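You operate a simulated robot arm through the tools that you are given. There is no shell and no other tool.

You run a simulated robot arm. Do the job below in one go: nothing can be reset, and whatever is moved stays where it is left.

JOB
Clamp the grey knobbed board on the small red cover.
Fine: unscrew the table clamp, slide the board under, screw its blue knob down; stand the black iron block on the cover's other end.
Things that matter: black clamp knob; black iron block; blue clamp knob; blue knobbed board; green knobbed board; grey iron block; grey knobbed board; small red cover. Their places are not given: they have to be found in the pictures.

The check looks at the end state, three seconds after you hand in, the way a careful person would. Anything else that was tipped, shoved, dropped, spilled or broken makes it a failure. Lids that push on must go on centred and level and be pressed home; caps that screw on are set level and turned clockwise until they are tight.

ROBOT AND FRAMES
A 6-joint arm with a two-finger gripper, fixed in place. Base frame: the origin is on the floor under the middle of its stand, x ahead of it, y to its left, z up; the work surface is at about z = 900. Units: mm, rad, N and s.
It reaches about 1417 mm from its shoulder. Its first joint turns from -2.897 to 2.897 rad. Payload 3.43 kg.
Tool frame: the origin (TCP) lies between the finger pads and is the grasp point; the fingertips stand 20 mm ahead of it; z points along the fingers, y is the line along which they close. The gripper opens to 190 mm; its body begins 248 mm behind the TCP.
Orientation is that of the tool frame in the base frame, as a unit quaternion [w, x, y, z]. With the fingers straight down and closing along the base's y, the tool's x points along the base's -x, its y along +y and its z along -z.

CONTROLS
- The arm moves only by the tool move_arm. Its argument "motion" is text: rows parted by semicolons, each of 7 numbers parted by spaces: the closure, from 0 (fully open) to 1 (shut), then the shift along the base's x, y, z in mm, then the turn, a rotation vector about the base's x, y, z in rad. In form: jaw x y z ax ay az; .... A call has 1 to 20 rows; each row shifts and turns the commanded pose from where the row before left it. Rows are played at 5 a second. More than 50 mm and 0.15 rad between two rows, or a gripper value outside its range, and nothing of the call is played. A pose out of reach is approached as far as the arm can. The call stops where the force on the tool passes 40 N (or 10 N more than at its start, if that is more) or the arm is blocked; 0.2 s more then pass. Each finger travels about 153 mm/s and halts on what it meets, pressing with about 38 N; the grip force reading is that of the motor and also rises with nothing between the fingers. The clock runs only during rows and for 0.2 s after the last one: add rows that do not move to give the fingers time. It gives the time, the measured TCP pose, the force on the tool (base axes), the opening and the grip force at its end, in the units of the frame above (readings bear some noise), with the torque about the TCP (base axes, N m) and any sound that the robot's microphone picked up, and new pictures: "pictures" is both (left out), scene, wrist or none.
- Cameras (640 x 400 px; columns grow to the right, rows downward): "scene" is fixed at [220.9, -647.8, 1649.2]; the picture's right is [0.62, -0.78, 0.00], its down [-0.37, -0.29, -0.88] and it looks along [0.69, 0.55, -0.47] (base axes); focal length 371 px, centre (320, 200). "wrist" rides on the gripper at [70, -8, -288] in the tool frame; the picture's right is [0.12, 0.99, 0.00], its down [-0.96, 0.12, -0.25] and it looks along [-0.24, 0.03, 0.97] (tool axes); focal length 261 px, centre (320, 200).
- slide_trunk(by): moves the trunk up (or, below 0, down) by that many mm; the arm rides with it, the base frame stays. It gives what a move gives, with no picture.
- measure_at(camera, pixels): for up to 12 pixels [column, row] of the newest picture of that camera ("zoom" is the newest enlarged one), the place [x, y, z] in the base frame of the surface seen there, good to about 2 mm. It takes no simulated time.
- inspect(camera, box): a new picture of the part [left, top, right, bottom] of that camera's present view, enlarged. It takes no simulated time.
- finish_job(): hands the job in; it is judged then, once.

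Open the gripper and draw the arm clear of the work before you hand the job in, unless the task says otherwise.

The tools are called after "Call:" by a JSON object that holds its "method" and its "body". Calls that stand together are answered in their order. move_arm: Moves the arm, as the interface text tells. Its arguments: {"type":"object","properties":{"motion":{"type":"string"},"pictures":{"type":"string","enum":["both","scene","wrist","none"]}},"required":["motion"]} The other tools are called the same way: slide_trunk (by) moves the trunk up or down; measure_at (camera, pixels) gives the place of the surface under pixels of a picture; inspect (camera, box) takes an enlarged picture of a part of a camera's view; finish_job () hands the job in.

At the start:

```text
time_s: 0.0
ee_pos: [662.1, 253.0, 1322.9]
ee_rot: [0.0, 0.0, 1.0, 0.0]
wrist_force: [-0.5, -0.3, -0.4]
ft_torque: [-0.02, 0.02, 0.0]
gripper_width: 190.1
grasp_force: 0.1
trunk travel left (down, up): [-225.0, 215.0]
```

scene: 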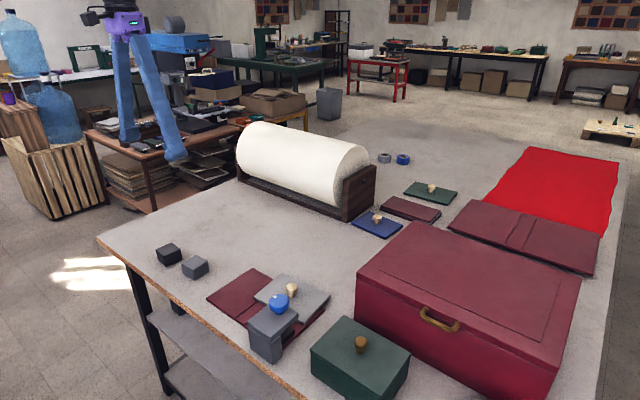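
wrist: 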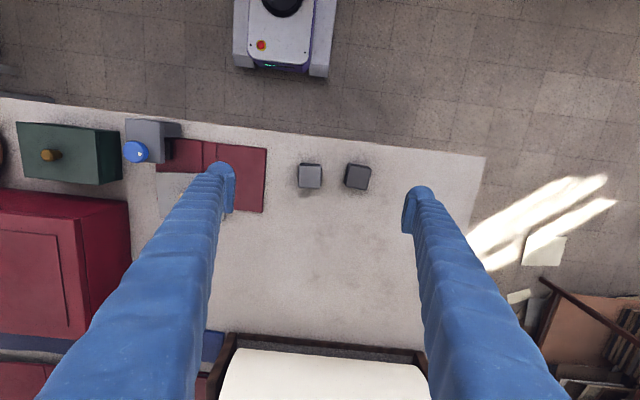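

I start by looking closely at the area with the blue knob (about 278,303 in the scene), the grey board (295,295), the red cover and the iron blocks (168,253 and 195,267).

Call:
{"method": "inspect", "body": {"camera": "scene", "box": [200, 250, 360, 370]}}

Call:
{"method": "inspect", "body": {"camera": "scene", "box": [340, 140, 500, 250]}}

Call:
{"method": "inspect", "body": {"camera": "wrist", "box": [0, 90, 240, 240]}}

```text
3.33 times, centred on (280, 310) of scene
```

zoom: 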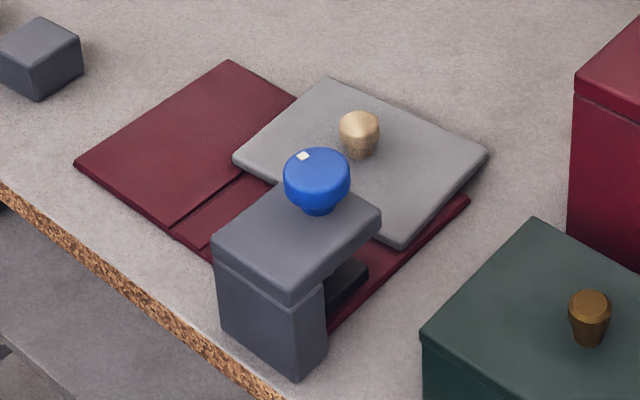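

```text
3.64 times, centred on (420, 195) of scene
```

zoom: 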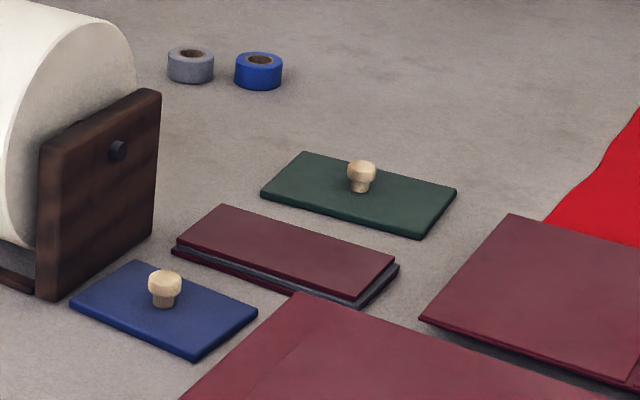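

```text
2.67 times, centred on (120, 165) of wrist
```

zoom: 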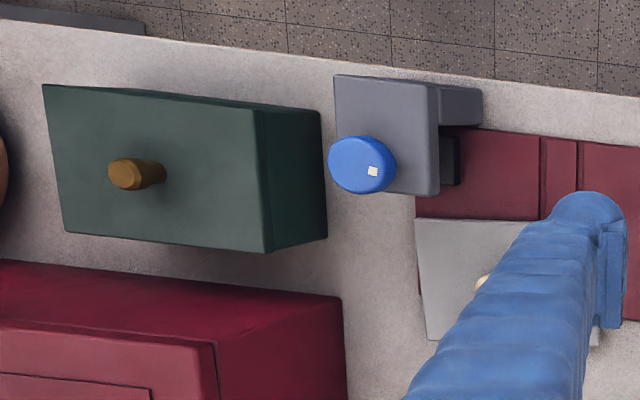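

The small red cover lies under the blue-knobbed clamp, with the grey board on it. I measure its main points in a new close-up, and the blocks.

Call:
{"method": "inspect", "body": {"camera": "scene", "box": [200, 250, 360, 370]}}

Call:
{"method": "measure_at", "body": {"camera": "scene", "pixels": [[168, 248], [195, 262], [278, 300], [291, 288], [254, 268], [208, 297], [327, 305], [280, 278], [360, 340], [317, 295], [260, 320], [300, 310]]}}

```text
3.33 times, centred on (280, 310) of scene
```

zoom: 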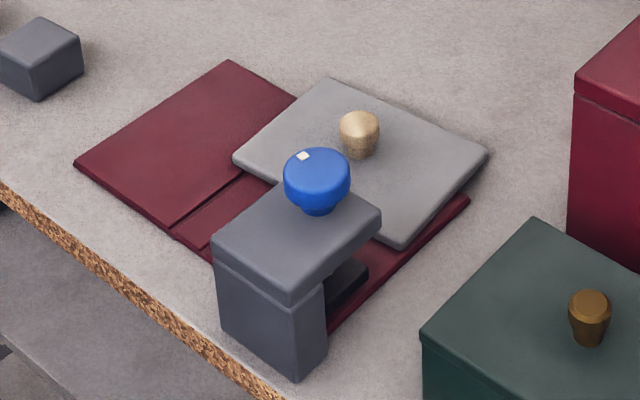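

```text
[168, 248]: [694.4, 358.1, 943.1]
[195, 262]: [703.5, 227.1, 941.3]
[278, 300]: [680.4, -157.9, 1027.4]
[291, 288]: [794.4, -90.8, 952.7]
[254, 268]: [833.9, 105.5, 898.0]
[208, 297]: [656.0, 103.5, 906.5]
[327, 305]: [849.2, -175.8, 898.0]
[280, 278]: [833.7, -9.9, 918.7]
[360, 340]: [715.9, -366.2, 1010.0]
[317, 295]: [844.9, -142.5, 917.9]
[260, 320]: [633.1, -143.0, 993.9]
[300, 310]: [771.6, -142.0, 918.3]
```

I measure the corners of the board, clamp arm, pad and cover in this close-up.

Call:
{"method": "measure_at", "body": {"camera": "zoom", "pixels": [[330, 82], [483, 155], [400, 243], [237, 158], [360, 118], [358, 154], [376, 212], [291, 288], [217, 240], [345, 290], [335, 312], [325, 155]]}}

Call:
{"method": "measure_at", "body": {"camera": "zoom", "pixels": [[230, 63], [80, 163], [466, 203], [332, 325], [168, 220], [290, 97], [178, 234], [303, 156], [318, 210], [295, 370], [325, 350], [360, 268]]}}

```text
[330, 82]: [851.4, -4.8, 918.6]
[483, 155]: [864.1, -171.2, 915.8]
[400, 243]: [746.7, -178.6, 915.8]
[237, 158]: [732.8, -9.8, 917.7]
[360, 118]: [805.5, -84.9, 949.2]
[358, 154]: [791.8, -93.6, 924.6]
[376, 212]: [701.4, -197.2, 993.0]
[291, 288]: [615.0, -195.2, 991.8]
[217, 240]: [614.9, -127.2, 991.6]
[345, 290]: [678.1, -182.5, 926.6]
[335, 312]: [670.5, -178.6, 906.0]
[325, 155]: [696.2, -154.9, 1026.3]
```

```text
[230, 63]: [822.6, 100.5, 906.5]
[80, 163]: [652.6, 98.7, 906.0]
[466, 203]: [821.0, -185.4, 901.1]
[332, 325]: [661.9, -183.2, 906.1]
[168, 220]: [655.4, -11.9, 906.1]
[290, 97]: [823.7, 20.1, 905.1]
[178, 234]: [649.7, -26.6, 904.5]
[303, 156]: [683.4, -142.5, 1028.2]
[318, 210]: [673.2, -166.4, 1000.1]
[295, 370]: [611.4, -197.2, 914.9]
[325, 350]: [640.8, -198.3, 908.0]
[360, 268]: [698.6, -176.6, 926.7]
```

The board's top is at about z=918 (x 733–864, y −179…−5), the cover's at 906, and the clamp knob sits near (682,−158) with top 1028. Now I look closely at the two iron blocks and the rest of the table for the black clamp knob.

Call:
{"method": "inspect", "body": {"camera": "scene", "box": [140, 230, 220, 290]}}

Call:
{"method": "inspect", "body": {"camera": "wrist", "box": [270, 140, 400, 220]}}

Call:
{"method": "inspect", "body": {"camera": "scene", "box": [300, 200, 620, 400]}}

```text
6.67 times, centred on (180, 260) of scene
```

zoom: 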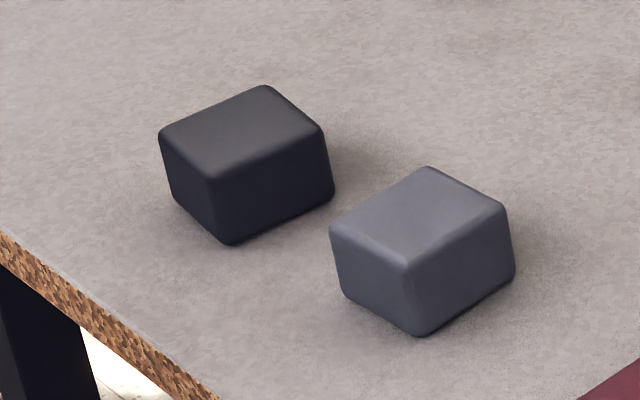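

```text
4.92 times, centred on (335, 180) of wrist
```

zoom: 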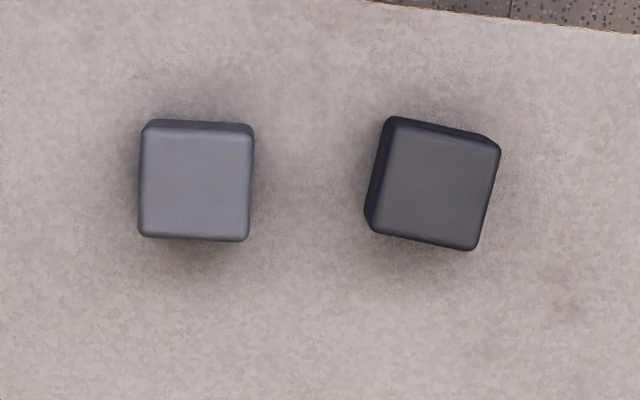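

```text
2.00 times, centred on (460, 300) of scene
```

zoom: 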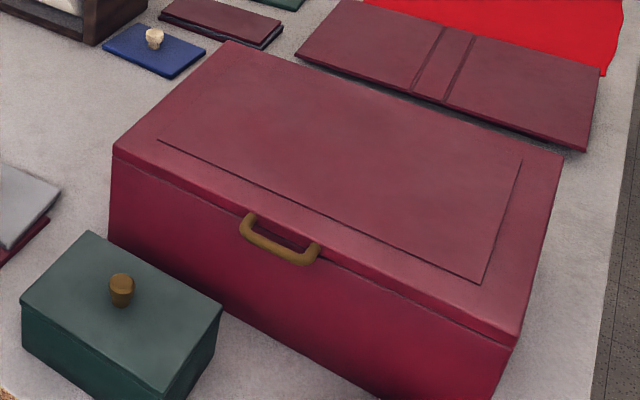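

The darker block (left, at about 168,253) is the black one. I measure its top corners in an enlarged wrist view.

Call:
{"method": "inspect", "body": {"camera": "wrist", "box": [270, 140, 400, 220]}}

Call:
{"method": "measure_at", "body": {"camera": "zoom", "pixels": [[393, 125], [495, 152], [473, 243], [375, 225], [435, 188], [195, 180], [148, 135], [248, 135], [245, 235], [145, 232], [320, 180]]}}

```text
4.92 times, centred on (335, 180) of wrist
```

zoom: 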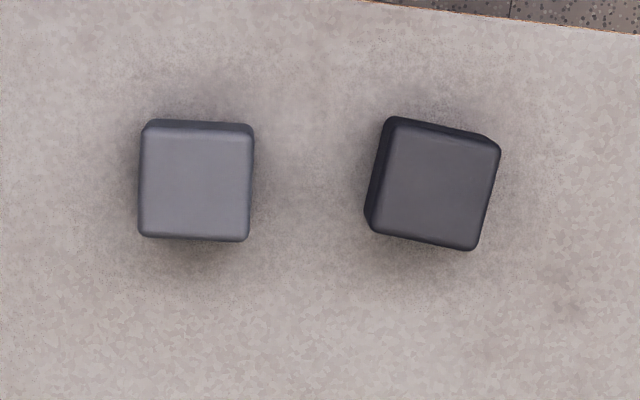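

```text
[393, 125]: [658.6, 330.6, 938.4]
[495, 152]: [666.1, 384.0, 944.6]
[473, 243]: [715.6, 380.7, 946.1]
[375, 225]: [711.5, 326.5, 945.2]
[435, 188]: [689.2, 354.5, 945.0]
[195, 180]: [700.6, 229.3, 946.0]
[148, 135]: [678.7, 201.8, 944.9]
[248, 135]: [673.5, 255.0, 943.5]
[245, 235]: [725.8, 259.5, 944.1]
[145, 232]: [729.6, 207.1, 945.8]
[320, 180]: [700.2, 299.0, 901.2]
```

The black block's top centre is about (689,355,945), about 52 mm wide, turned about −4°. I move above it with the jaw partly closed to about 95 mm and look before descending.

Call:
{"method": "move_arm", "body": {"motion": "0.45 9 34 -40 0 0 -0.023; 0.5 9 34 -40 0 0 -0.023; 0.5 9 34 -40 0 0 -0.024; 0.5 0 0 -50 0 0 0; 0.5 0 0 -50 0 0 0; 0.5 0 0 -50 0 0 0; 0.5 0 0 -30 0 0 0; 0.5 0 0 0 0 0 0; 0.5 0 0 0 0 0 0", "pictures": "both"}}

```text
refused: row 1 steps farther than a row can; nothing moved
```

That row was slightly longer than 50 mm, so I shorten the steps.

Call:
{"method": "move_arm", "body": {"motion": "0.45 9 34 -30 0 0 -0.023; 0.5 9 34 -30 0 0 -0.023; 0.5 9 34 -30 0 0 -0.024; 0.5 0 0 -49 0 0 0; 0.5 0 0 -49 0 0 0; 0.5 0 0 -49 0 0 0; 0.5 0 0 -49 0 0 0; 0.5 0 0 -20 0 0 0; 0.5 0 0 0 0 0 0; 0.5 0 0 0 0 0 0", "pictures": "both"}}

```text
time_s: 2.2
ee_pos: [692.6, 353.3, 1018.3]
ee_rot: [-0.001, 0.035, 0.999, 0.0]
wrist_force: [-0.1, 0.7, 0.4]
ft_torque: [-0.01, -0.03, 0.01]
gripper_width: 95.2
grasp_force: 0.0
trunk travel left (down, up): [-225.0, 215.0]
```

scene: 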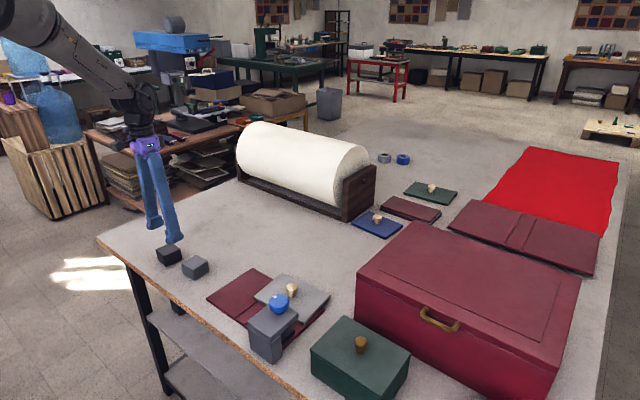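
wrist: 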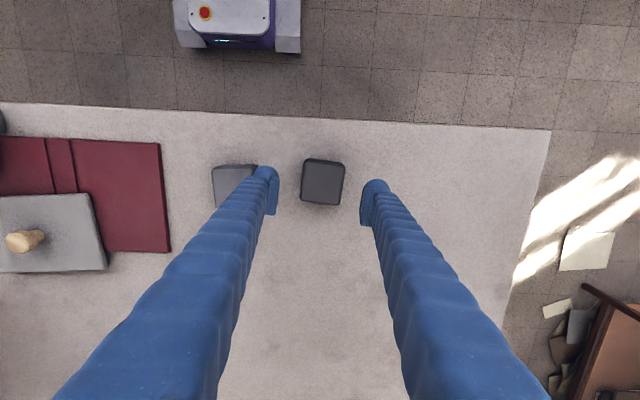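

The arm is above the black block at wrist pixel (322,182). I inspect and re-measure its top before descending.

Call:
{"method": "inspect", "body": {"camera": "wrist", "box": [240, 130, 400, 230]}}

Call:
{"method": "measure_at", "body": {"camera": "wrist", "pixels": [[307, 163], [341, 167], [338, 200], [304, 197], [322, 182], [270, 178], [368, 188], [240, 180]]}}

```text
4.00 times, centred on (320, 180) of wrist
```

zoom: 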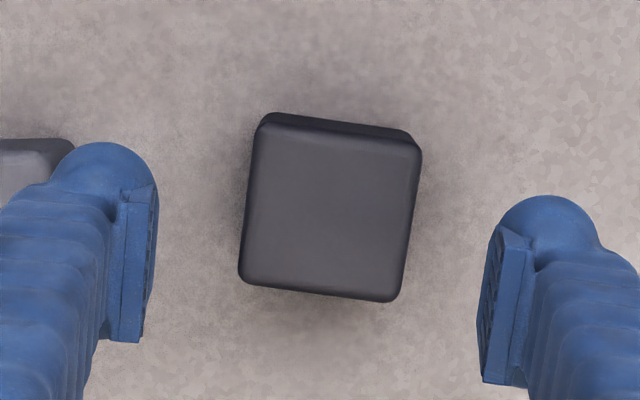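

```text
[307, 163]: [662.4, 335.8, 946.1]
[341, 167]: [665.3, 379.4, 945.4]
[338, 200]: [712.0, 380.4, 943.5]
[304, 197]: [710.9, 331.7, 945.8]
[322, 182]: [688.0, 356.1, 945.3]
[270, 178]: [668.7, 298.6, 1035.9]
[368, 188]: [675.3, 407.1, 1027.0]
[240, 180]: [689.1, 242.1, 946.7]
```

The block centre reads (688,356). I shift slightly, descend to TCP z≈938 (tips at 918) and close on it.

Call:
{"method": "move_arm", "body": {"motion": "0.5 -3 2 -30 0 0 0; 0.5 -1 0 -30 0 0 0; 0.5 0 0 -15 0 0 0; 0.5 0 0 -5 0 0 0; 0.5 0 0 0 0 0 0; 0.6 0 0 0 0 0 0; 0.65 0 0 0 0 0 0; 0.7 0 0 0 0 0 0; 0.75 0 0 0 0 0 0; 0.8 0 0 0 0 0 0; 0.8 0 0 0 0 0 0", "pictures": "both"}}

```text
time_s: 4.6
ee_pos: [686.3, 356.1, 936.8]
ee_rot: [-0.002, 0.034, 0.999, -0.001]
wrist_force: [0.2, -1.6, 0.6]
ft_torque: [-0.02, 0.06, -0.17]
gripper_width: 59.2
grasp_force: 37.9
trunk travel left (down, up): [-225.0, 215.0]
```

scene: 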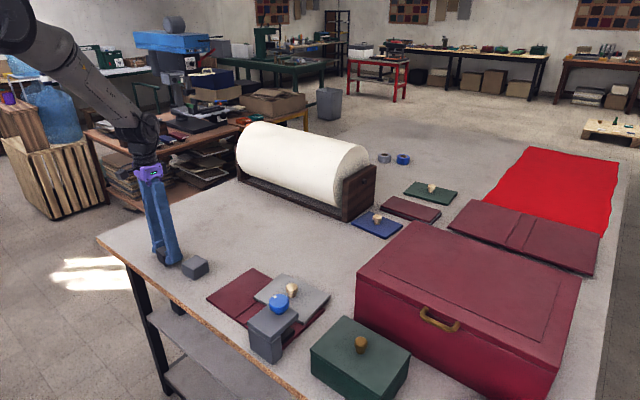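
wrist: 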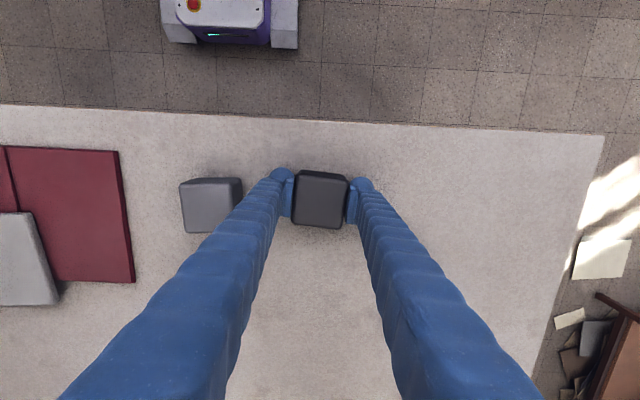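

The block is held (width 59, force 38 N). I lift it 80 mm, carry it over the grey block toward the cover's left end and turn it to line up with the cover.

Call:
{"method": "move_arm", "body": {"motion": "0.8 0 0 20 0 0 0; 0.8 0 0 30 0 0 0; 0.8 0 0 30 0 0 0; 0.8 0 0 10 0 0 0; 0.8 6 -37 0 0 0 0.01; 0.8 6 -37 0 0 0 0.01; 0.8 6 -37 0 0 0 0.01; 0.8 6 -37 0 0 0 0.01; 0.8 6 -37 0 0 0 0.01; 0.8 7 -37 0 0 0 0.01; 0.8 7 -37 0 0 0 0.01; 0.8 7 -37 0 0 0 0.01; 0.8 0 0 0 0 0 0; 0.8 0 0 0 0 0 0", "pictures": "both"}}

```text
time_s: 7.6
ee_pos: [737.2, 57.3, 1029.7]
ee_rot: [-0.001, -0.005, 1.0, 0.001]
wrist_force: [0.1, 0.1, -9.1]
ft_torque: [-0.1, 0.04, 0.02]
gripper_width: 59.3
grasp_force: 37.7
trunk travel left (down, up): [-225.0, 215.0]
```

scene: 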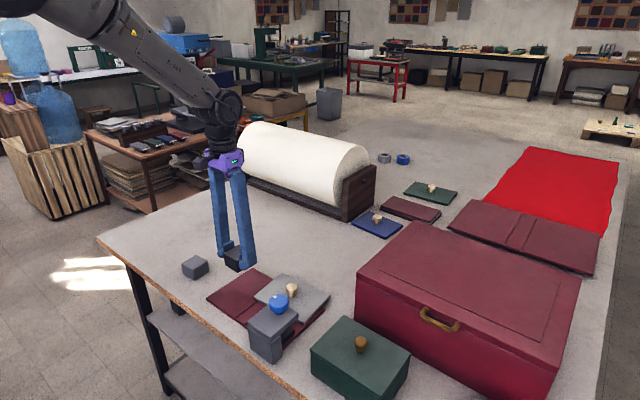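
wrist: 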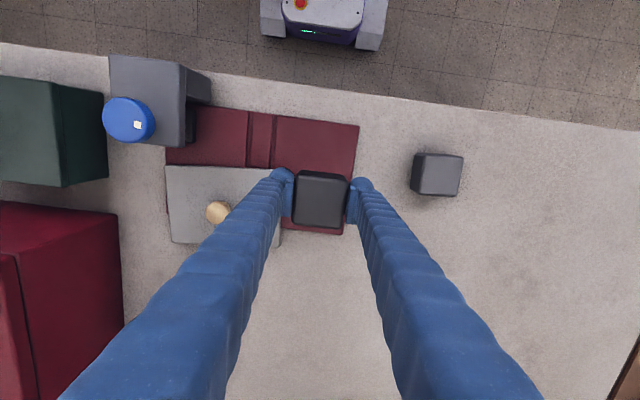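

The block hovers over the cover's left panel. I measure the cover's edges and the board from this wrist view.

Call:
{"method": "inspect", "body": {"camera": "wrist", "box": [150, 80, 390, 260]}}

Call:
{"method": "measure_at", "body": {"camera": "wrist", "pixels": [[356, 128], [341, 232], [276, 120], [249, 113], [190, 108], [168, 160], [172, 172], [262, 170], [172, 238], [218, 213], [302, 228], [345, 180]]}}

```text
2.22 times, centred on (270, 170) of wrist
```

zoom: 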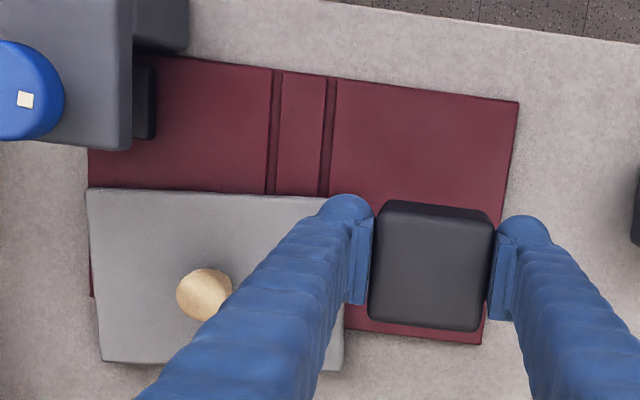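

```text
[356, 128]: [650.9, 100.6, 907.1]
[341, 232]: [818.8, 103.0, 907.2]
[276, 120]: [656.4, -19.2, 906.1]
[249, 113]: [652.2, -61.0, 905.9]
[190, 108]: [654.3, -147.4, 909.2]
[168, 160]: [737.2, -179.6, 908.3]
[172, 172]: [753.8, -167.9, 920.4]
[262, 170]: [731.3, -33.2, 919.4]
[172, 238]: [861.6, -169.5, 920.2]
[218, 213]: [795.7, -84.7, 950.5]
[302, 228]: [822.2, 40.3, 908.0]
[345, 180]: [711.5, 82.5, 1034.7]
```

The cover spans about x 650–821, y −184…103, and the left panel is clear. I lower the block onto it gently.

Call:
{"method": "move_arm", "body": {"motion": "0.8 0 0 -40 0 0 0; 0.8 0 0 -30 0 0 0; 0.8 0 0 -10 0 0 0; 0.8 0 0 -3 0 0 0; 0.8 0 0 -1 0 0 0; 0.8 0 0 0 0 0 0; 0.8 0 0 0 0 0 0", "pictures": "none"}}

```text
time_s: 9.2
ee_pos: [736.2, 59.4, 945.9]
ee_rot: [0.001, -0.005, 1.0, 0.0]
wrist_force: [-0.3, -4.5, 15.9]
ft_torque: [-0.15, 0.36, -0.06]
gripper_width: 58.7
grasp_force: 37.9
trunk travel left (down, up): [-225.0, 215.0]
```

Contact is felt (z force about +16 N), so the block stands on the cover. I ease off, open a little and lift straight up.

Call:
{"method": "move_arm", "body": {"motion": "0.8 0 0 1.5 0 0 0; 0.66 0 0 0 0 0 0; 0.6 0 0 0 0 0 0; 0.58 0 0 0 0 0 0; 0.58 0 0 0 0 0 0; 0.58 0 0 10 0 0 0; 0.58 0 0 30 0 0 0; 0.58 0 0 40 0 0 0; 0.58 0 0 40 0 0 0; 0.58 0 0 0 0 0 0", "pictures": "both"}}

```text
time_s: 11.4
ee_pos: [737.0, 59.7, 1064.9]
ee_rot: [-0.001, -0.006, 1.0, 0.001]
wrist_force: [0.7, -0.2, -0.1]
ft_torque: [-0.03, 0.04, -0.01]
gripper_width: 79.9
grasp_force: 0.0
trunk travel left (down, up): [-225.0, 215.0]
```

scene: 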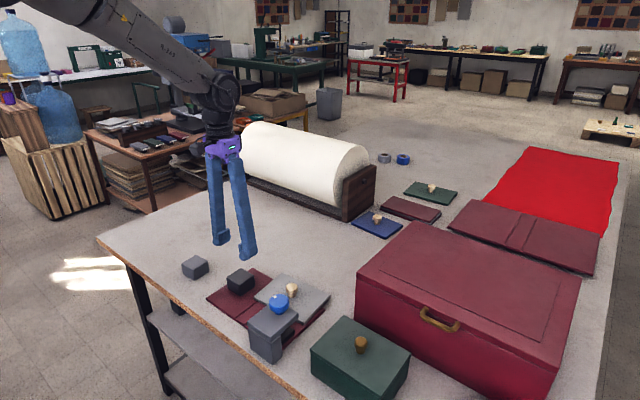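
wrist: 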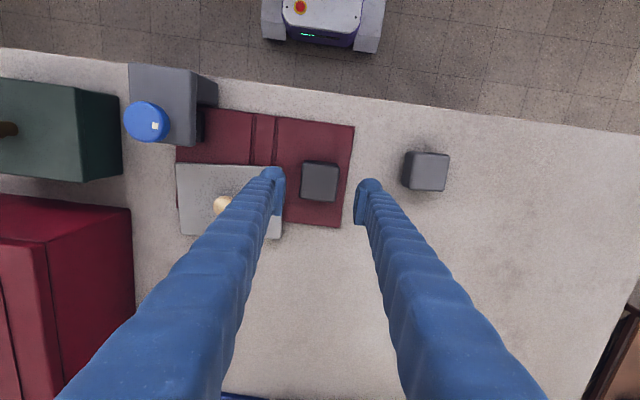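

The black block stands on the cover's left panel. I rise and move over the clamp's blue knob to look at it from above.

Call:
{"method": "move_arm", "body": {"motion": "0.58 0 0 45 0 0 0; 0.55 -11 -44 0 0 0 0; 0.5 -11 -44 0 0 0 0; 0.5 -11 -44 0 0 0 0; 0.5 -11 -44 0 0 0 0; 0.5 -11 -44 0 0 0 0; 0.5 0 0 0 0 0 0; 0.5 0 0 0 0 0 0", "pictures": "both"}}

```text
time_s: 13.2
ee_pos: [680.7, -159.4, 1110.9]
ee_rot: [0.0, -0.005, 1.0, 0.0]
wrist_force: [0.1, -0.2, 0.5]
ft_torque: [-0.09, -0.02, 0.02]
gripper_width: 94.9
grasp_force: 0.2
trunk travel left (down, up): [-225.0, 215.0]
```

scene: 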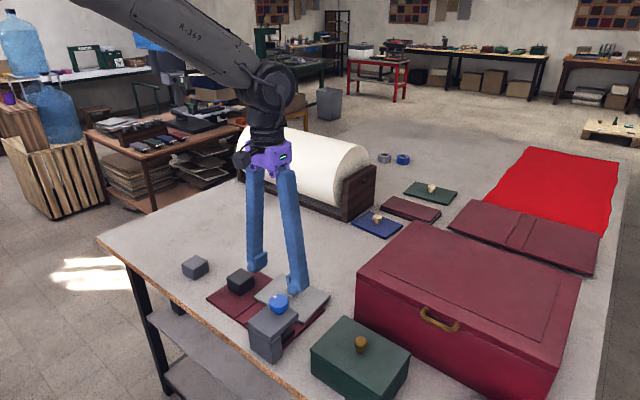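
wrist: 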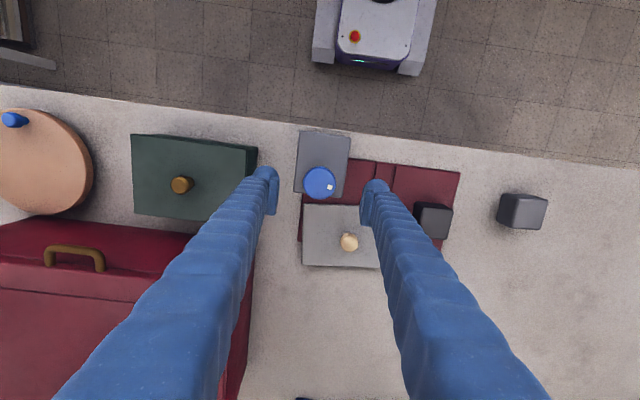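

I inspect the knob at wrist pixel (320,183) and measure its outline and the clamp arm's edges.

Call:
{"method": "inspect", "body": {"camera": "wrist", "box": [260, 120, 400, 220]}}

Call:
{"method": "measure_at", "body": {"camera": "wrist", "pixels": [[319, 183], [305, 183], [333, 183], [319, 170], [319, 197], [330, 186], [299, 135], [347, 137], [297, 190], [342, 197]]}}

```text
4.00 times, centred on (330, 170) of wrist
```

zoom: 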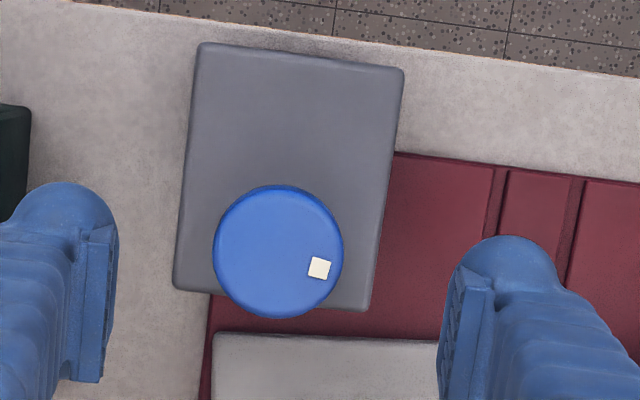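

```text
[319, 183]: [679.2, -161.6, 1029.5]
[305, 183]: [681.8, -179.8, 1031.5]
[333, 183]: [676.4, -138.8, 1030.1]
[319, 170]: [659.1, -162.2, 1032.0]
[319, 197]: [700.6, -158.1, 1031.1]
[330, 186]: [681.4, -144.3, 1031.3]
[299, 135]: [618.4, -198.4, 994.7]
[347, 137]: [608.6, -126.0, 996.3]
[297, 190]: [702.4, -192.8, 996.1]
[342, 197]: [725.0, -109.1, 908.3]
```

The knob centre is about (680,−160), about 50 mm across, top 1030. I turn the gripper clockwise by 1.5 rad above it first, to leave room for a long counter-clockwise (loosening) turn.

Call:
{"method": "move_arm", "body": {"motion": "0.5 0 0 -5 0 0 -0.15; 0.5 0 0 -5 0 0 -0.15; 0.5 0 0 -5 0 0 -0.15; 0.5 0 0 -5 0 0 -0.15; 0.5 0 0 -5 0 0 -0.15; 0.5 0 0 -5 0 0 -0.15; 0.5 0 0 -5 0 0 -0.15; 0.5 0 0 -5 0 0 -0.15; 0.5 0 0 -5 0 0 -0.15; 0.5 0 0 -5 0 0 -0.15; 0.5 0 0 0 0 0 0; 0.5 0 0 0 0 0 0", "pictures": "both"}}

```text
time_s: 15.8
ee_pos: [681.5, -159.5, 1060.2]
ee_rot: [-0.001, 0.678, 0.735, -0.001]
wrist_force: [-0.1, -0.7, -1.2]
ft_torque: [0.02, -0.01, 0.0]
gripper_width: 95.2
grasp_force: 0.1
trunk travel left (down, up): [-225.0, 215.0]
```

scene: 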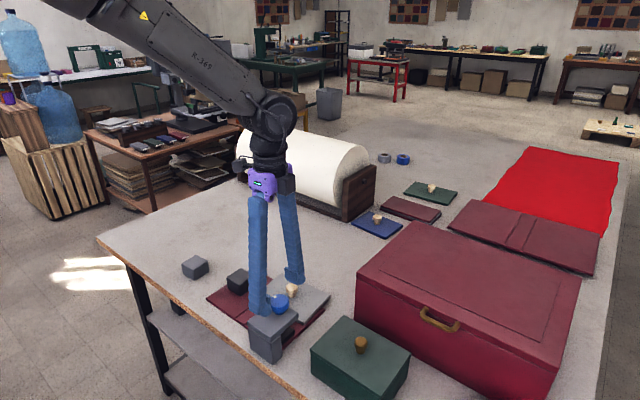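
wrist: 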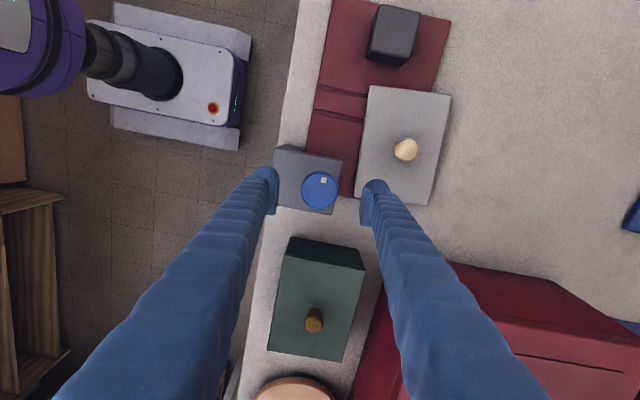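

Knob is centred between the fingers at wrist (319,187). I descend to z≈1022 and close on the knob.

Call:
{"method": "move_arm", "body": {"motion": "0.5 -1 0 -15 0 0 0; 0.5 0 0 -15 0 0 0; 0.5 0 0 -8 0 0 0; 0.5 0 0 0 0 0 0; 0.6 0 0 0 0 0 0; 0.7 0 0 0 0 0 0; 0.8 0 0 0 0 0 0; 0.85 0 0 0 0 0 0; 0.85 0 0 0 0 0 0", "pictures": "both"}}

```text
time_s: 17.7
ee_pos: [680.3, -160.4, 1018.0]
ee_rot: [-0.004, 0.677, 0.736, -0.003]
wrist_force: [8.1, -2.1, -28.6]
ft_torque: [-0.03, -0.14, -0.08]
gripper_width: 44.4
grasp_force: 44.9
trunk travel left (down, up): [-225.0, 215.0]
stopped in row 9: the force on the tool passed its limit at 42 N (the readings are from after the stop); the commanded pose is now the measured one
```

scene: 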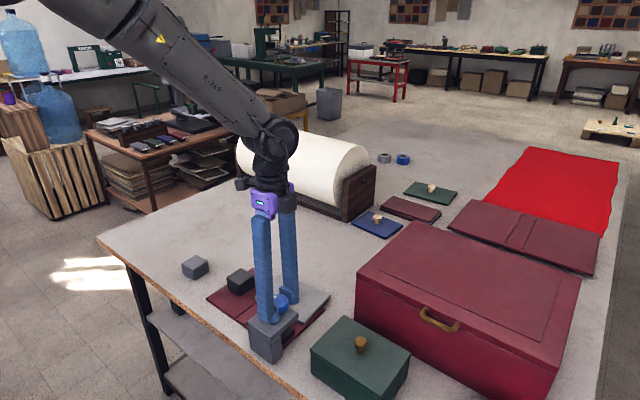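
wrist: 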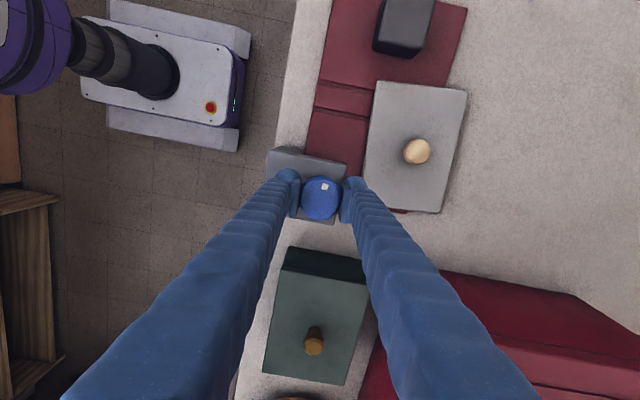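

The grip closed at 44 mm but with a −29 N vertical pull. I look closely at how the fingers sit on the knob.

Call:
{"method": "inspect", "body": {"camera": "scene", "box": [230, 270, 340, 360]}}

Call:
{"method": "inspect", "body": {"camera": "wrist", "box": [260, 150, 380, 230]}}

```text
4.44 times, centred on (285, 315) of scene
```

zoom: 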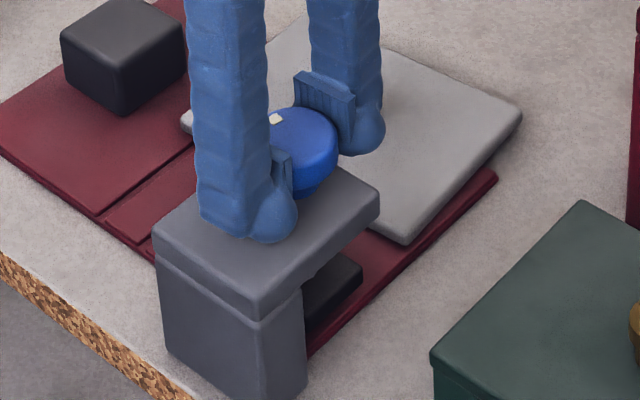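

```text
5.00 times, centred on (320, 190) of wrist
```

zoom: 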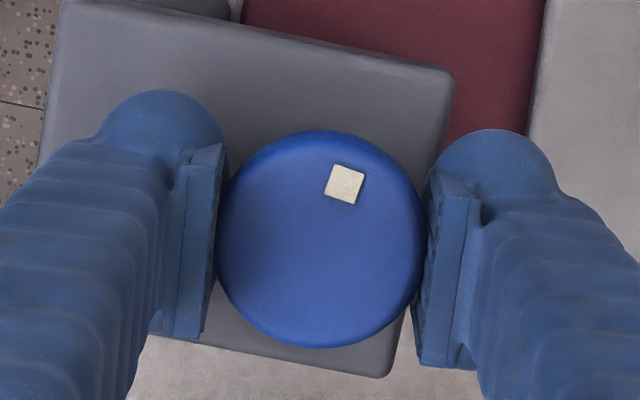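

The pads hold the knob low, near its tapered underside, which pulls the tool down. I open, rise about 8 mm and re-grip so that the pads meet the widest ring.

Call:
{"method": "move_arm", "body": {"motion": "0.6 0 0 0 0 0 0; 0.6 0 0 4 0 0 0; 0.6 0 0 4 0 0 0; 0.6 0 0 0 0 0 0; 0.7 0 0 0 0 0 0; 0.74 0 0 0 0 0 0; 0.76 0 0 0 0 0 0; 0.78 0 0 0 0 0 0; 0.78 0 0 0 0 0 0", "pictures": "wrist"}}

```text
time_s: 19.7
ee_pos: [682.2, -160.4, 1028.7]
ee_rot: [-0.002, 0.678, 0.735, -0.001]
wrist_force: [12.4, 0.8, 3.2]
ft_torque: [0.02, -0.13, -0.09]
gripper_width: 45.0
grasp_force: 44.6
trunk travel left (down, up): [-225.0, 215.0]
```

wrist: 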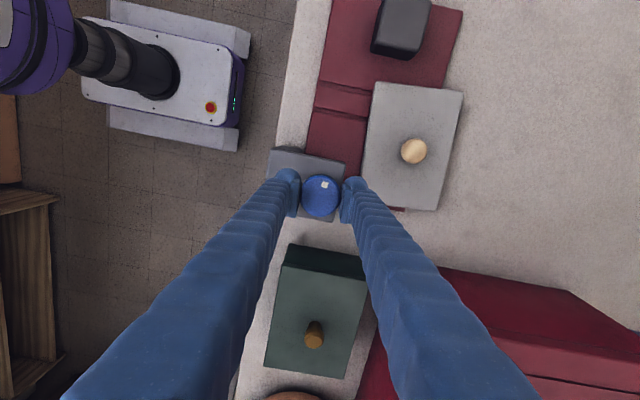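

The grip is now level (z force 3 N) with a small side pull in +x. I shift 1 mm in +x and try turning the knob counter-clockwise by 0.6 rad.

Call:
{"method": "move_arm", "body": {"motion": "0.78 1 0 0 0 0 0; 0.78 0 0 0 0 0 0.1; 0.78 0 0 0 0 0 0.12; 0.78 0 0 0 0 0 0.12; 0.78 0 0 0 0 0 0.13; 0.78 0 0 0 0 0 0.13; 0.78 0 0 0 0 0 0", "pictures": "both"}}

```text
time_s: 21.3
ee_pos: [679.3, -160.7, 1028.9]
ee_rot: [-0.002, 0.429, 0.903, -0.002]
wrist_force: [7.6, 0.2, 6.6]
ft_torque: [-0.05, 0.01, 0.0]
gripper_width: 45.3
grasp_force: 45.1
trunk travel left (down, up): [-225.0, 215.0]
```

scene: 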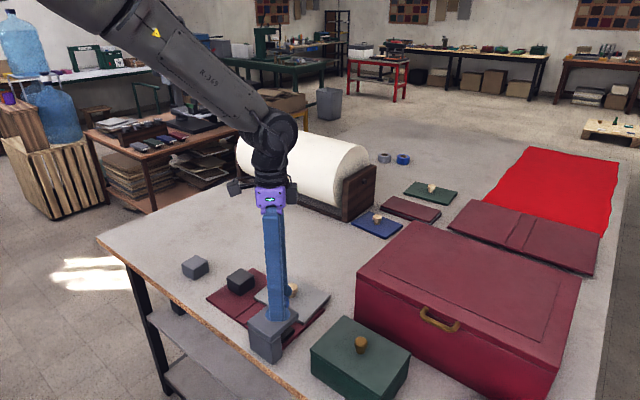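
wrist: 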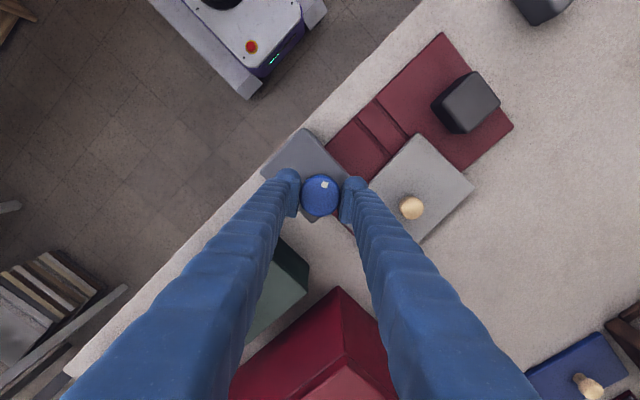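

The white mark stays fixed relative to the fingers, so the knob turns with them, with little resistance. I continue counter-clockwise by 1.5 rad.

Call:
{"method": "move_arm", "body": {"motion": "0.78 0 0 0 0 0 0.15; 0.78 0 0 0 0 0 0.15; 0.78 0 0 0 0 0 0.15; 0.78 0 0 0 0 0 0.15; 0.78 0 0 0 0 0 0.15; 0.78 0 0 0 0 0 0.15; 0.78 0 0 0 0 0 0.15; 0.78 0 0 0 0 0 0.15; 0.78 0 0 0 0 0 0.15; 0.78 0 0 0 0 0 0.15; 0.78 0 0 0 0 0 0", "pictures": "both"}}

```text
time_s: 23.7
ee_pos: [679.0, -161.1, 1028.7]
ee_rot: [-0.001, -0.301, 0.954, -0.002]
wrist_force: [-2.8, -15.1, 4.3]
ft_torque: [-0.25, 0.13, -0.5]
gripper_width: 45.5
grasp_force: 44.9
trunk travel left (down, up): [-225.0, 215.0]
```

scene: 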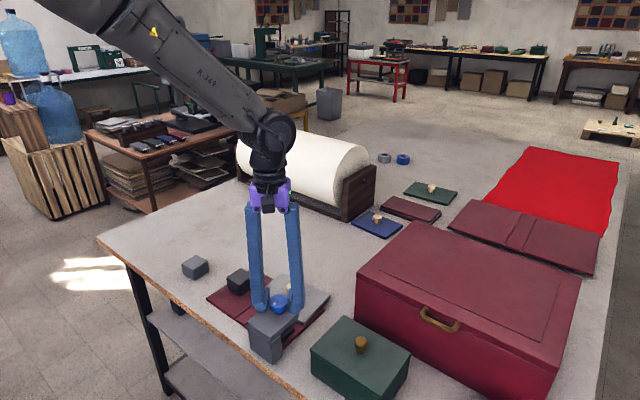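
wrist: 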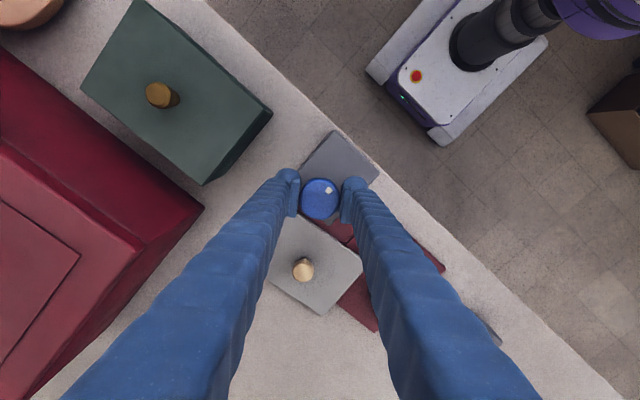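

There was a small slip at the end (mark moved from (324,184) to about (329,190)). I measure the knob's top and the black pad to see how far they rose.

Call:
{"method": "inspect", "body": {"camera": "scene", "box": [240, 270, 320, 350]}}

Call:
{"method": "measure_at", "body": {"camera": "wrist", "pixels": [[320, 200], [315, 195], [322, 205], [330, 150], [345, 165]]}}

Call:
{"method": "measure_at", "body": {"camera": "scene", "pixels": [[300, 333], [302, 329], [297, 340], [301, 340], [278, 300]]}}

Call:
{"method": "inspect", "body": {"camera": "wrist", "box": [260, 150, 380, 230]}}

```text
5.00 times, centred on (280, 310) of scene
```

zoom: 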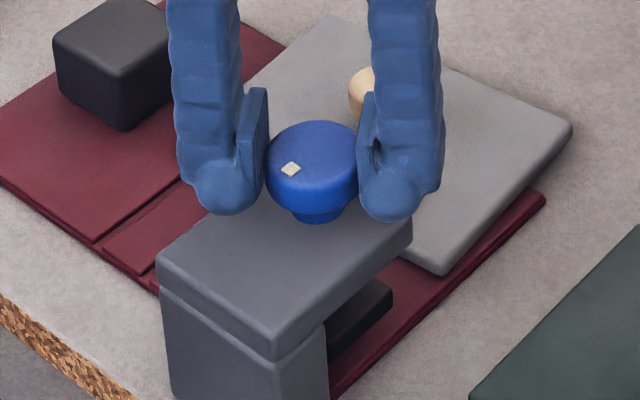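

```text
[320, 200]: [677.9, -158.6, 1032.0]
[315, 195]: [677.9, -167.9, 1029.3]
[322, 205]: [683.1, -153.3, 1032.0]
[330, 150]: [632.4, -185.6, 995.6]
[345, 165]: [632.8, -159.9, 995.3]
```

```text
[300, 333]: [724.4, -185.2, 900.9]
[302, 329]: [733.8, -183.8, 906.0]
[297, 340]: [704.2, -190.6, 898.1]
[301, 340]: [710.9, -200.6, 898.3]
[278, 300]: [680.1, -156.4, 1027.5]
```

```text
5.00 times, centred on (320, 190) of wrist
```

zoom: 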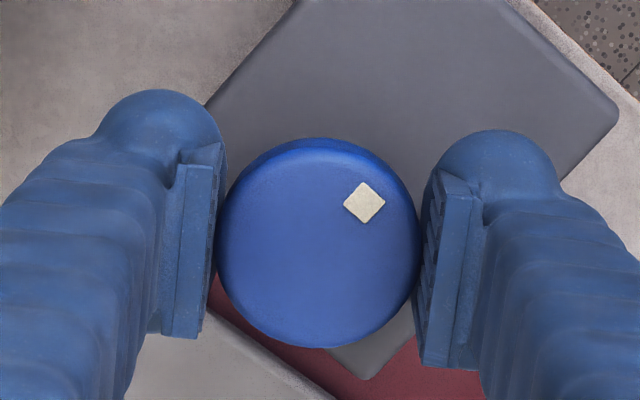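

The knob lagged by about 26°. I check the pad height beneath the clamp arm in the scene.

Call:
{"method": "inspect", "body": {"camera": "scene", "box": [270, 305, 330, 345]}}

Call:
{"method": "measure_at", "body": {"camera": "zoom", "pixels": [[120, 210], [160, 200], [180, 190], [140, 230], [170, 215], [185, 207], [130, 250], [100, 225], [200, 190]]}}

```text
10.00 times, centred on (300, 325) of scene
```

zoom: 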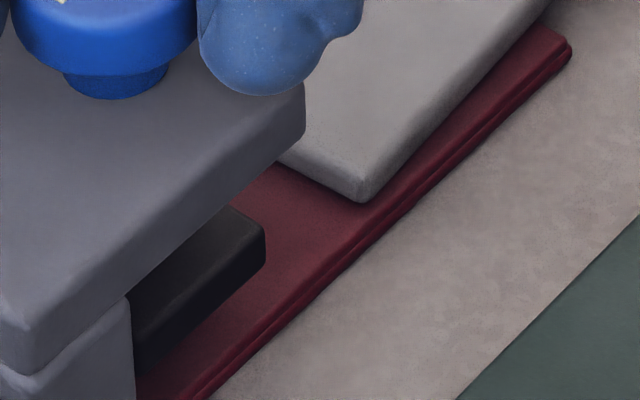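

```text
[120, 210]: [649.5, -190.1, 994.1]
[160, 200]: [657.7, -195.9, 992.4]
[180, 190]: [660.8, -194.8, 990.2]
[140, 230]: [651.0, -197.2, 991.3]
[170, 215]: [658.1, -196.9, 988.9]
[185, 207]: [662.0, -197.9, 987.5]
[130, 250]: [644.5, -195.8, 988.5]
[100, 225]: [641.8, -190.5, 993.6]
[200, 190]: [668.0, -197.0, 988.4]
```

The pad is visible at about zoom (230,240). I measure its top and lower edge and the cover beneath it.

Call:
{"method": "measure_at", "body": {"camera": "zoom", "pixels": [[240, 222], [210, 240], [180, 275], [255, 250], [255, 265], [230, 282], [200, 310], [160, 350], [180, 345], [240, 290], [255, 280], [140, 385]]}}

```text
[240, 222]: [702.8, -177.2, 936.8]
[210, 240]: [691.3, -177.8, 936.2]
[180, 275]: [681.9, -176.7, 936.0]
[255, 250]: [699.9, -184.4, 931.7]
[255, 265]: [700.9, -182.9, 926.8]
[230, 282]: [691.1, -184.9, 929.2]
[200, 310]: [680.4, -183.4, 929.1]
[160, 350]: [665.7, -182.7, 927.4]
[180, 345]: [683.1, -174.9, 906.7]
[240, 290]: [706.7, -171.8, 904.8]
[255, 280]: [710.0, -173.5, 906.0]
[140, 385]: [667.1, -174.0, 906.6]
```

The pad has risen about 10 mm (top 926→936, bottom about 926), which clears the board's top at 918–920, and the −0.5 N·m torque suggests the upper stop was reached. I release the knob, rise, and check whether the pad stays up.

Call:
{"method": "move_arm", "body": {"motion": "0.7 0 0 0 0 0 0; 0.55 0 0 0 0 0 0; 0.5 0 0 0 0 0 0; 0.5 0 0 0 0 0 0; 0.5 0 0 20 0 0 0; 0.5 0 0 35 0 0 0; 0.5 0 0 0 0 0 0", "pictures": "both"}}

Call:
{"method": "inspect", "body": {"camera": "scene", "box": [260, 290, 340, 350]}}

```text
time_s: 25.3
ee_pos: [678.2, -160.4, 1084.8]
ee_rot: [0.0, -0.301, 0.954, -0.001]
wrist_force: [0.0, 0.2, -0.9]
ft_torque: [-0.01, 0.01, 0.03]
gripper_width: 94.9
grasp_force: 0.0
trunk travel left (down, up): [-225.0, 215.0]
```

scene: 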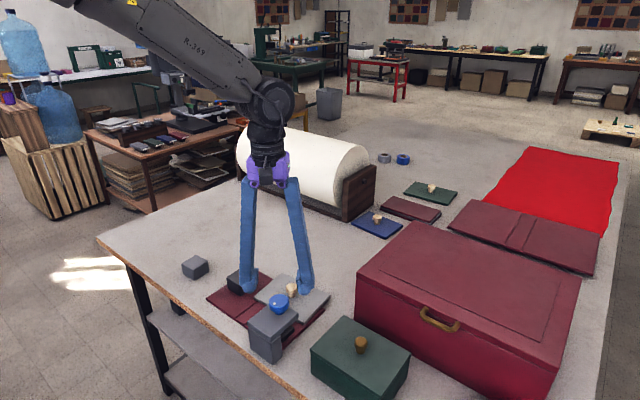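
wrist: 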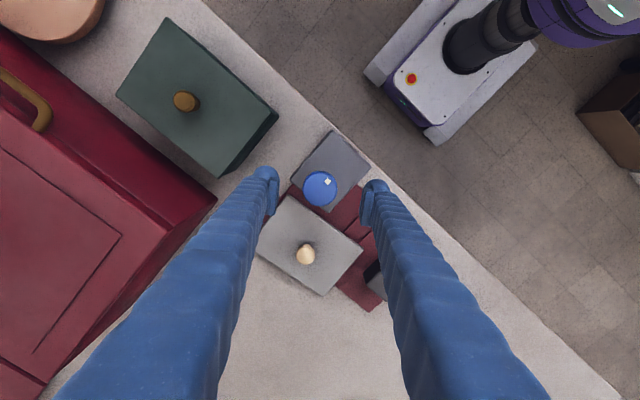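

```text
6.67 times, centred on (300, 320) of scene
```

zoom: 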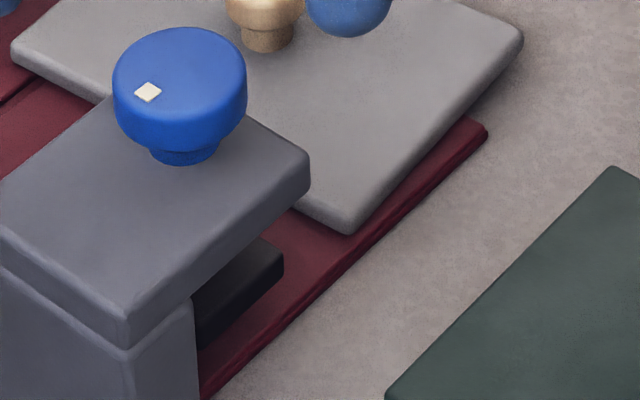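

I re-measure the pad and knob with the fingers away.

Call:
{"method": "measure_at", "body": {"camera": "zoom", "pixels": [[265, 245], [240, 265], [277, 262], [275, 280], [240, 300], [215, 325], [240, 320], [290, 280], [180, 60], [180, 152], [250, 185], [255, 215]]}}

Call:
{"method": "measure_at", "body": {"camera": "wrist", "pixels": [[306, 253], [290, 198], [357, 247], [322, 291], [260, 253], [305, 262], [320, 188]]}}

```text
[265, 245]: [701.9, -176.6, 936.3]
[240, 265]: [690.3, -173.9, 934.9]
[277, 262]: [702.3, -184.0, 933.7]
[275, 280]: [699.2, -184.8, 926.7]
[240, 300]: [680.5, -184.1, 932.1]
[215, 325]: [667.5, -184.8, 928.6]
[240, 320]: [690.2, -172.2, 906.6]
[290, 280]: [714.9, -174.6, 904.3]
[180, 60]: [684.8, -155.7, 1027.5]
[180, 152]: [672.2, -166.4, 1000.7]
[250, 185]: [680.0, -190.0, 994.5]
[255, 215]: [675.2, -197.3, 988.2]
```

```text
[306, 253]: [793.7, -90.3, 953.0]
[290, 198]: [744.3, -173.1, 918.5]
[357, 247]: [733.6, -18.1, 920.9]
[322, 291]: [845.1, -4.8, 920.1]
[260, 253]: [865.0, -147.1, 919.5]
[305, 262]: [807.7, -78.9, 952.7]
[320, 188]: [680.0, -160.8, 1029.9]
```

The pad stays up with its bottom at about 926, while the board top is about 919. I go above the board's knob at about (797,−89), turning the fingers to close along x so that they will pass the clamp later.

Call:
{"method": "move_arm", "body": {"motion": "0.5 17 10 0 0 0 0.137; 0.55 17 10 0 0 0 0.137; 0.55 17 10 0 0 0 0.137; 0.55 17 10 0 0 0 0.137; 0.55 17 10 0 0 0 0.137; 0.6 17 10 0 0 0 0.137; 0.6 17 10 0 0 0 0.138; 0.6 0 0 -30 0 0 0; 0.6 0 0 -20 0 0 0; 0.6 0 0 0 0 0 0; 0.6 0 0 0 0 0 0", "pictures": "both"}}

```text
time_s: 27.7
ee_pos: [801.2, -88.4, 1031.6]
ee_rot: [0.001, -0.707, 0.708, -0.002]
wrist_force: [-0.1, -0.3, -0.4]
ft_torque: [0.0, 0.0, -0.01]
gripper_width: 76.2
grasp_force: 0.1
trunk travel left (down, up): [-225.0, 215.0]
```

scene: 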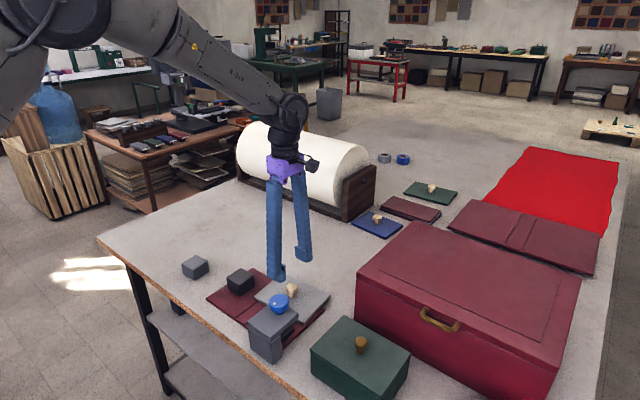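
wrist: 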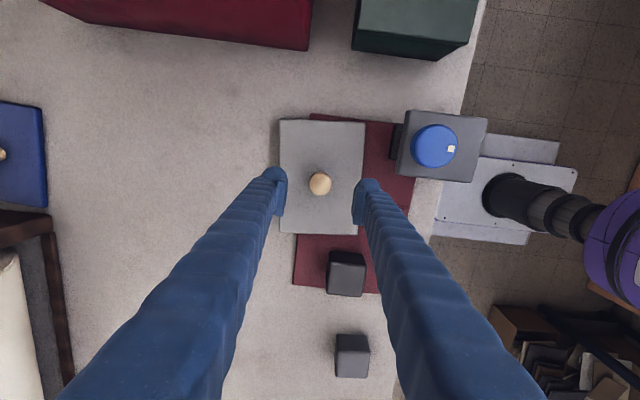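

The board's knob is at wrist pixel (320,184), near the middle. I enlarge and measure the knob, the board corners and the cover.

Call:
{"method": "inspect", "body": {"camera": "wrist", "box": [260, 100, 420, 250]}}

Call:
{"method": "measure_at", "body": {"camera": "wrist", "pixels": [[320, 183], [312, 183], [328, 183], [320, 175], [320, 192], [283, 123], [361, 125], [360, 231], [284, 229], [322, 116], [392, 150], [400, 200]]}}

```text
2.67 times, centred on (340, 175) of wrist
```

zoom: 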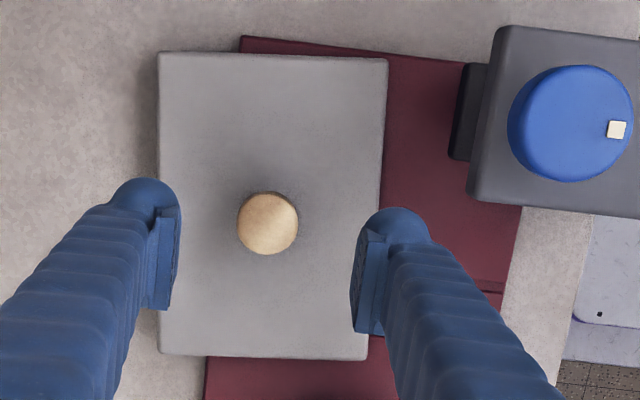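

```text
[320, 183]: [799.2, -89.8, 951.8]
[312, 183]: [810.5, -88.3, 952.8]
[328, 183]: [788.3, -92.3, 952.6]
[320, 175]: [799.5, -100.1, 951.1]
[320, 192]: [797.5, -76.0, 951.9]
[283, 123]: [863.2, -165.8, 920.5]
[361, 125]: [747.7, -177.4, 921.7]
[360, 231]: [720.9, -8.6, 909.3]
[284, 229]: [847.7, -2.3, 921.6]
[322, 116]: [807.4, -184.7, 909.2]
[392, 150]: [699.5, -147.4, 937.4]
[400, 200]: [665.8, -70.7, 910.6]
```

The board knob's centre is at (798.5,−89), top 952, and the board is turned about 5°. I descend to TCP z≈946 (tips at 926) and close on it.

Call:
{"method": "move_arm", "body": {"motion": "0.6 -2 -1 -30 0 0 0; 0.6 0 0 -30 0 0 0; 0.6 0 0 -15 0 0 0; 0.6 0 0 -10 0 0 0; 0.6 0 0 0 0 0 0; 0.7 0 0 0 0 0 0; 0.78 0 0 0 0 0 0; 0.84 0 0 0 0 0 0; 0.86 0 0 0 0 0 0; 0.86 0 0 0 0 0 0", "pictures": "both"}}

```text
time_s: 29.9
ee_pos: [797.0, -88.7, 948.3]
ee_rot: [0.001, -0.707, 0.708, -0.002]
wrist_force: [0.8, 1.0, 1.3]
ft_torque: [-0.04, 0.02, -0.15]
gripper_width: 32.1
grasp_force: 38.0
trunk travel left (down, up): [-225.0, 215.0]
```

scene: 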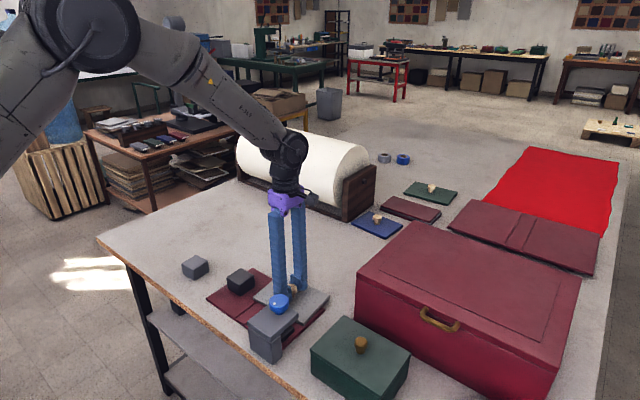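
wrist: 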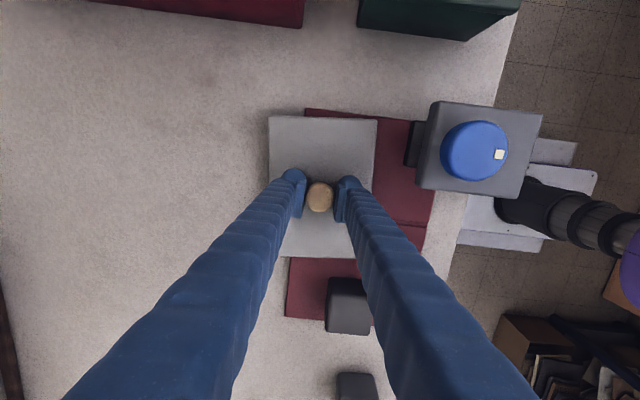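

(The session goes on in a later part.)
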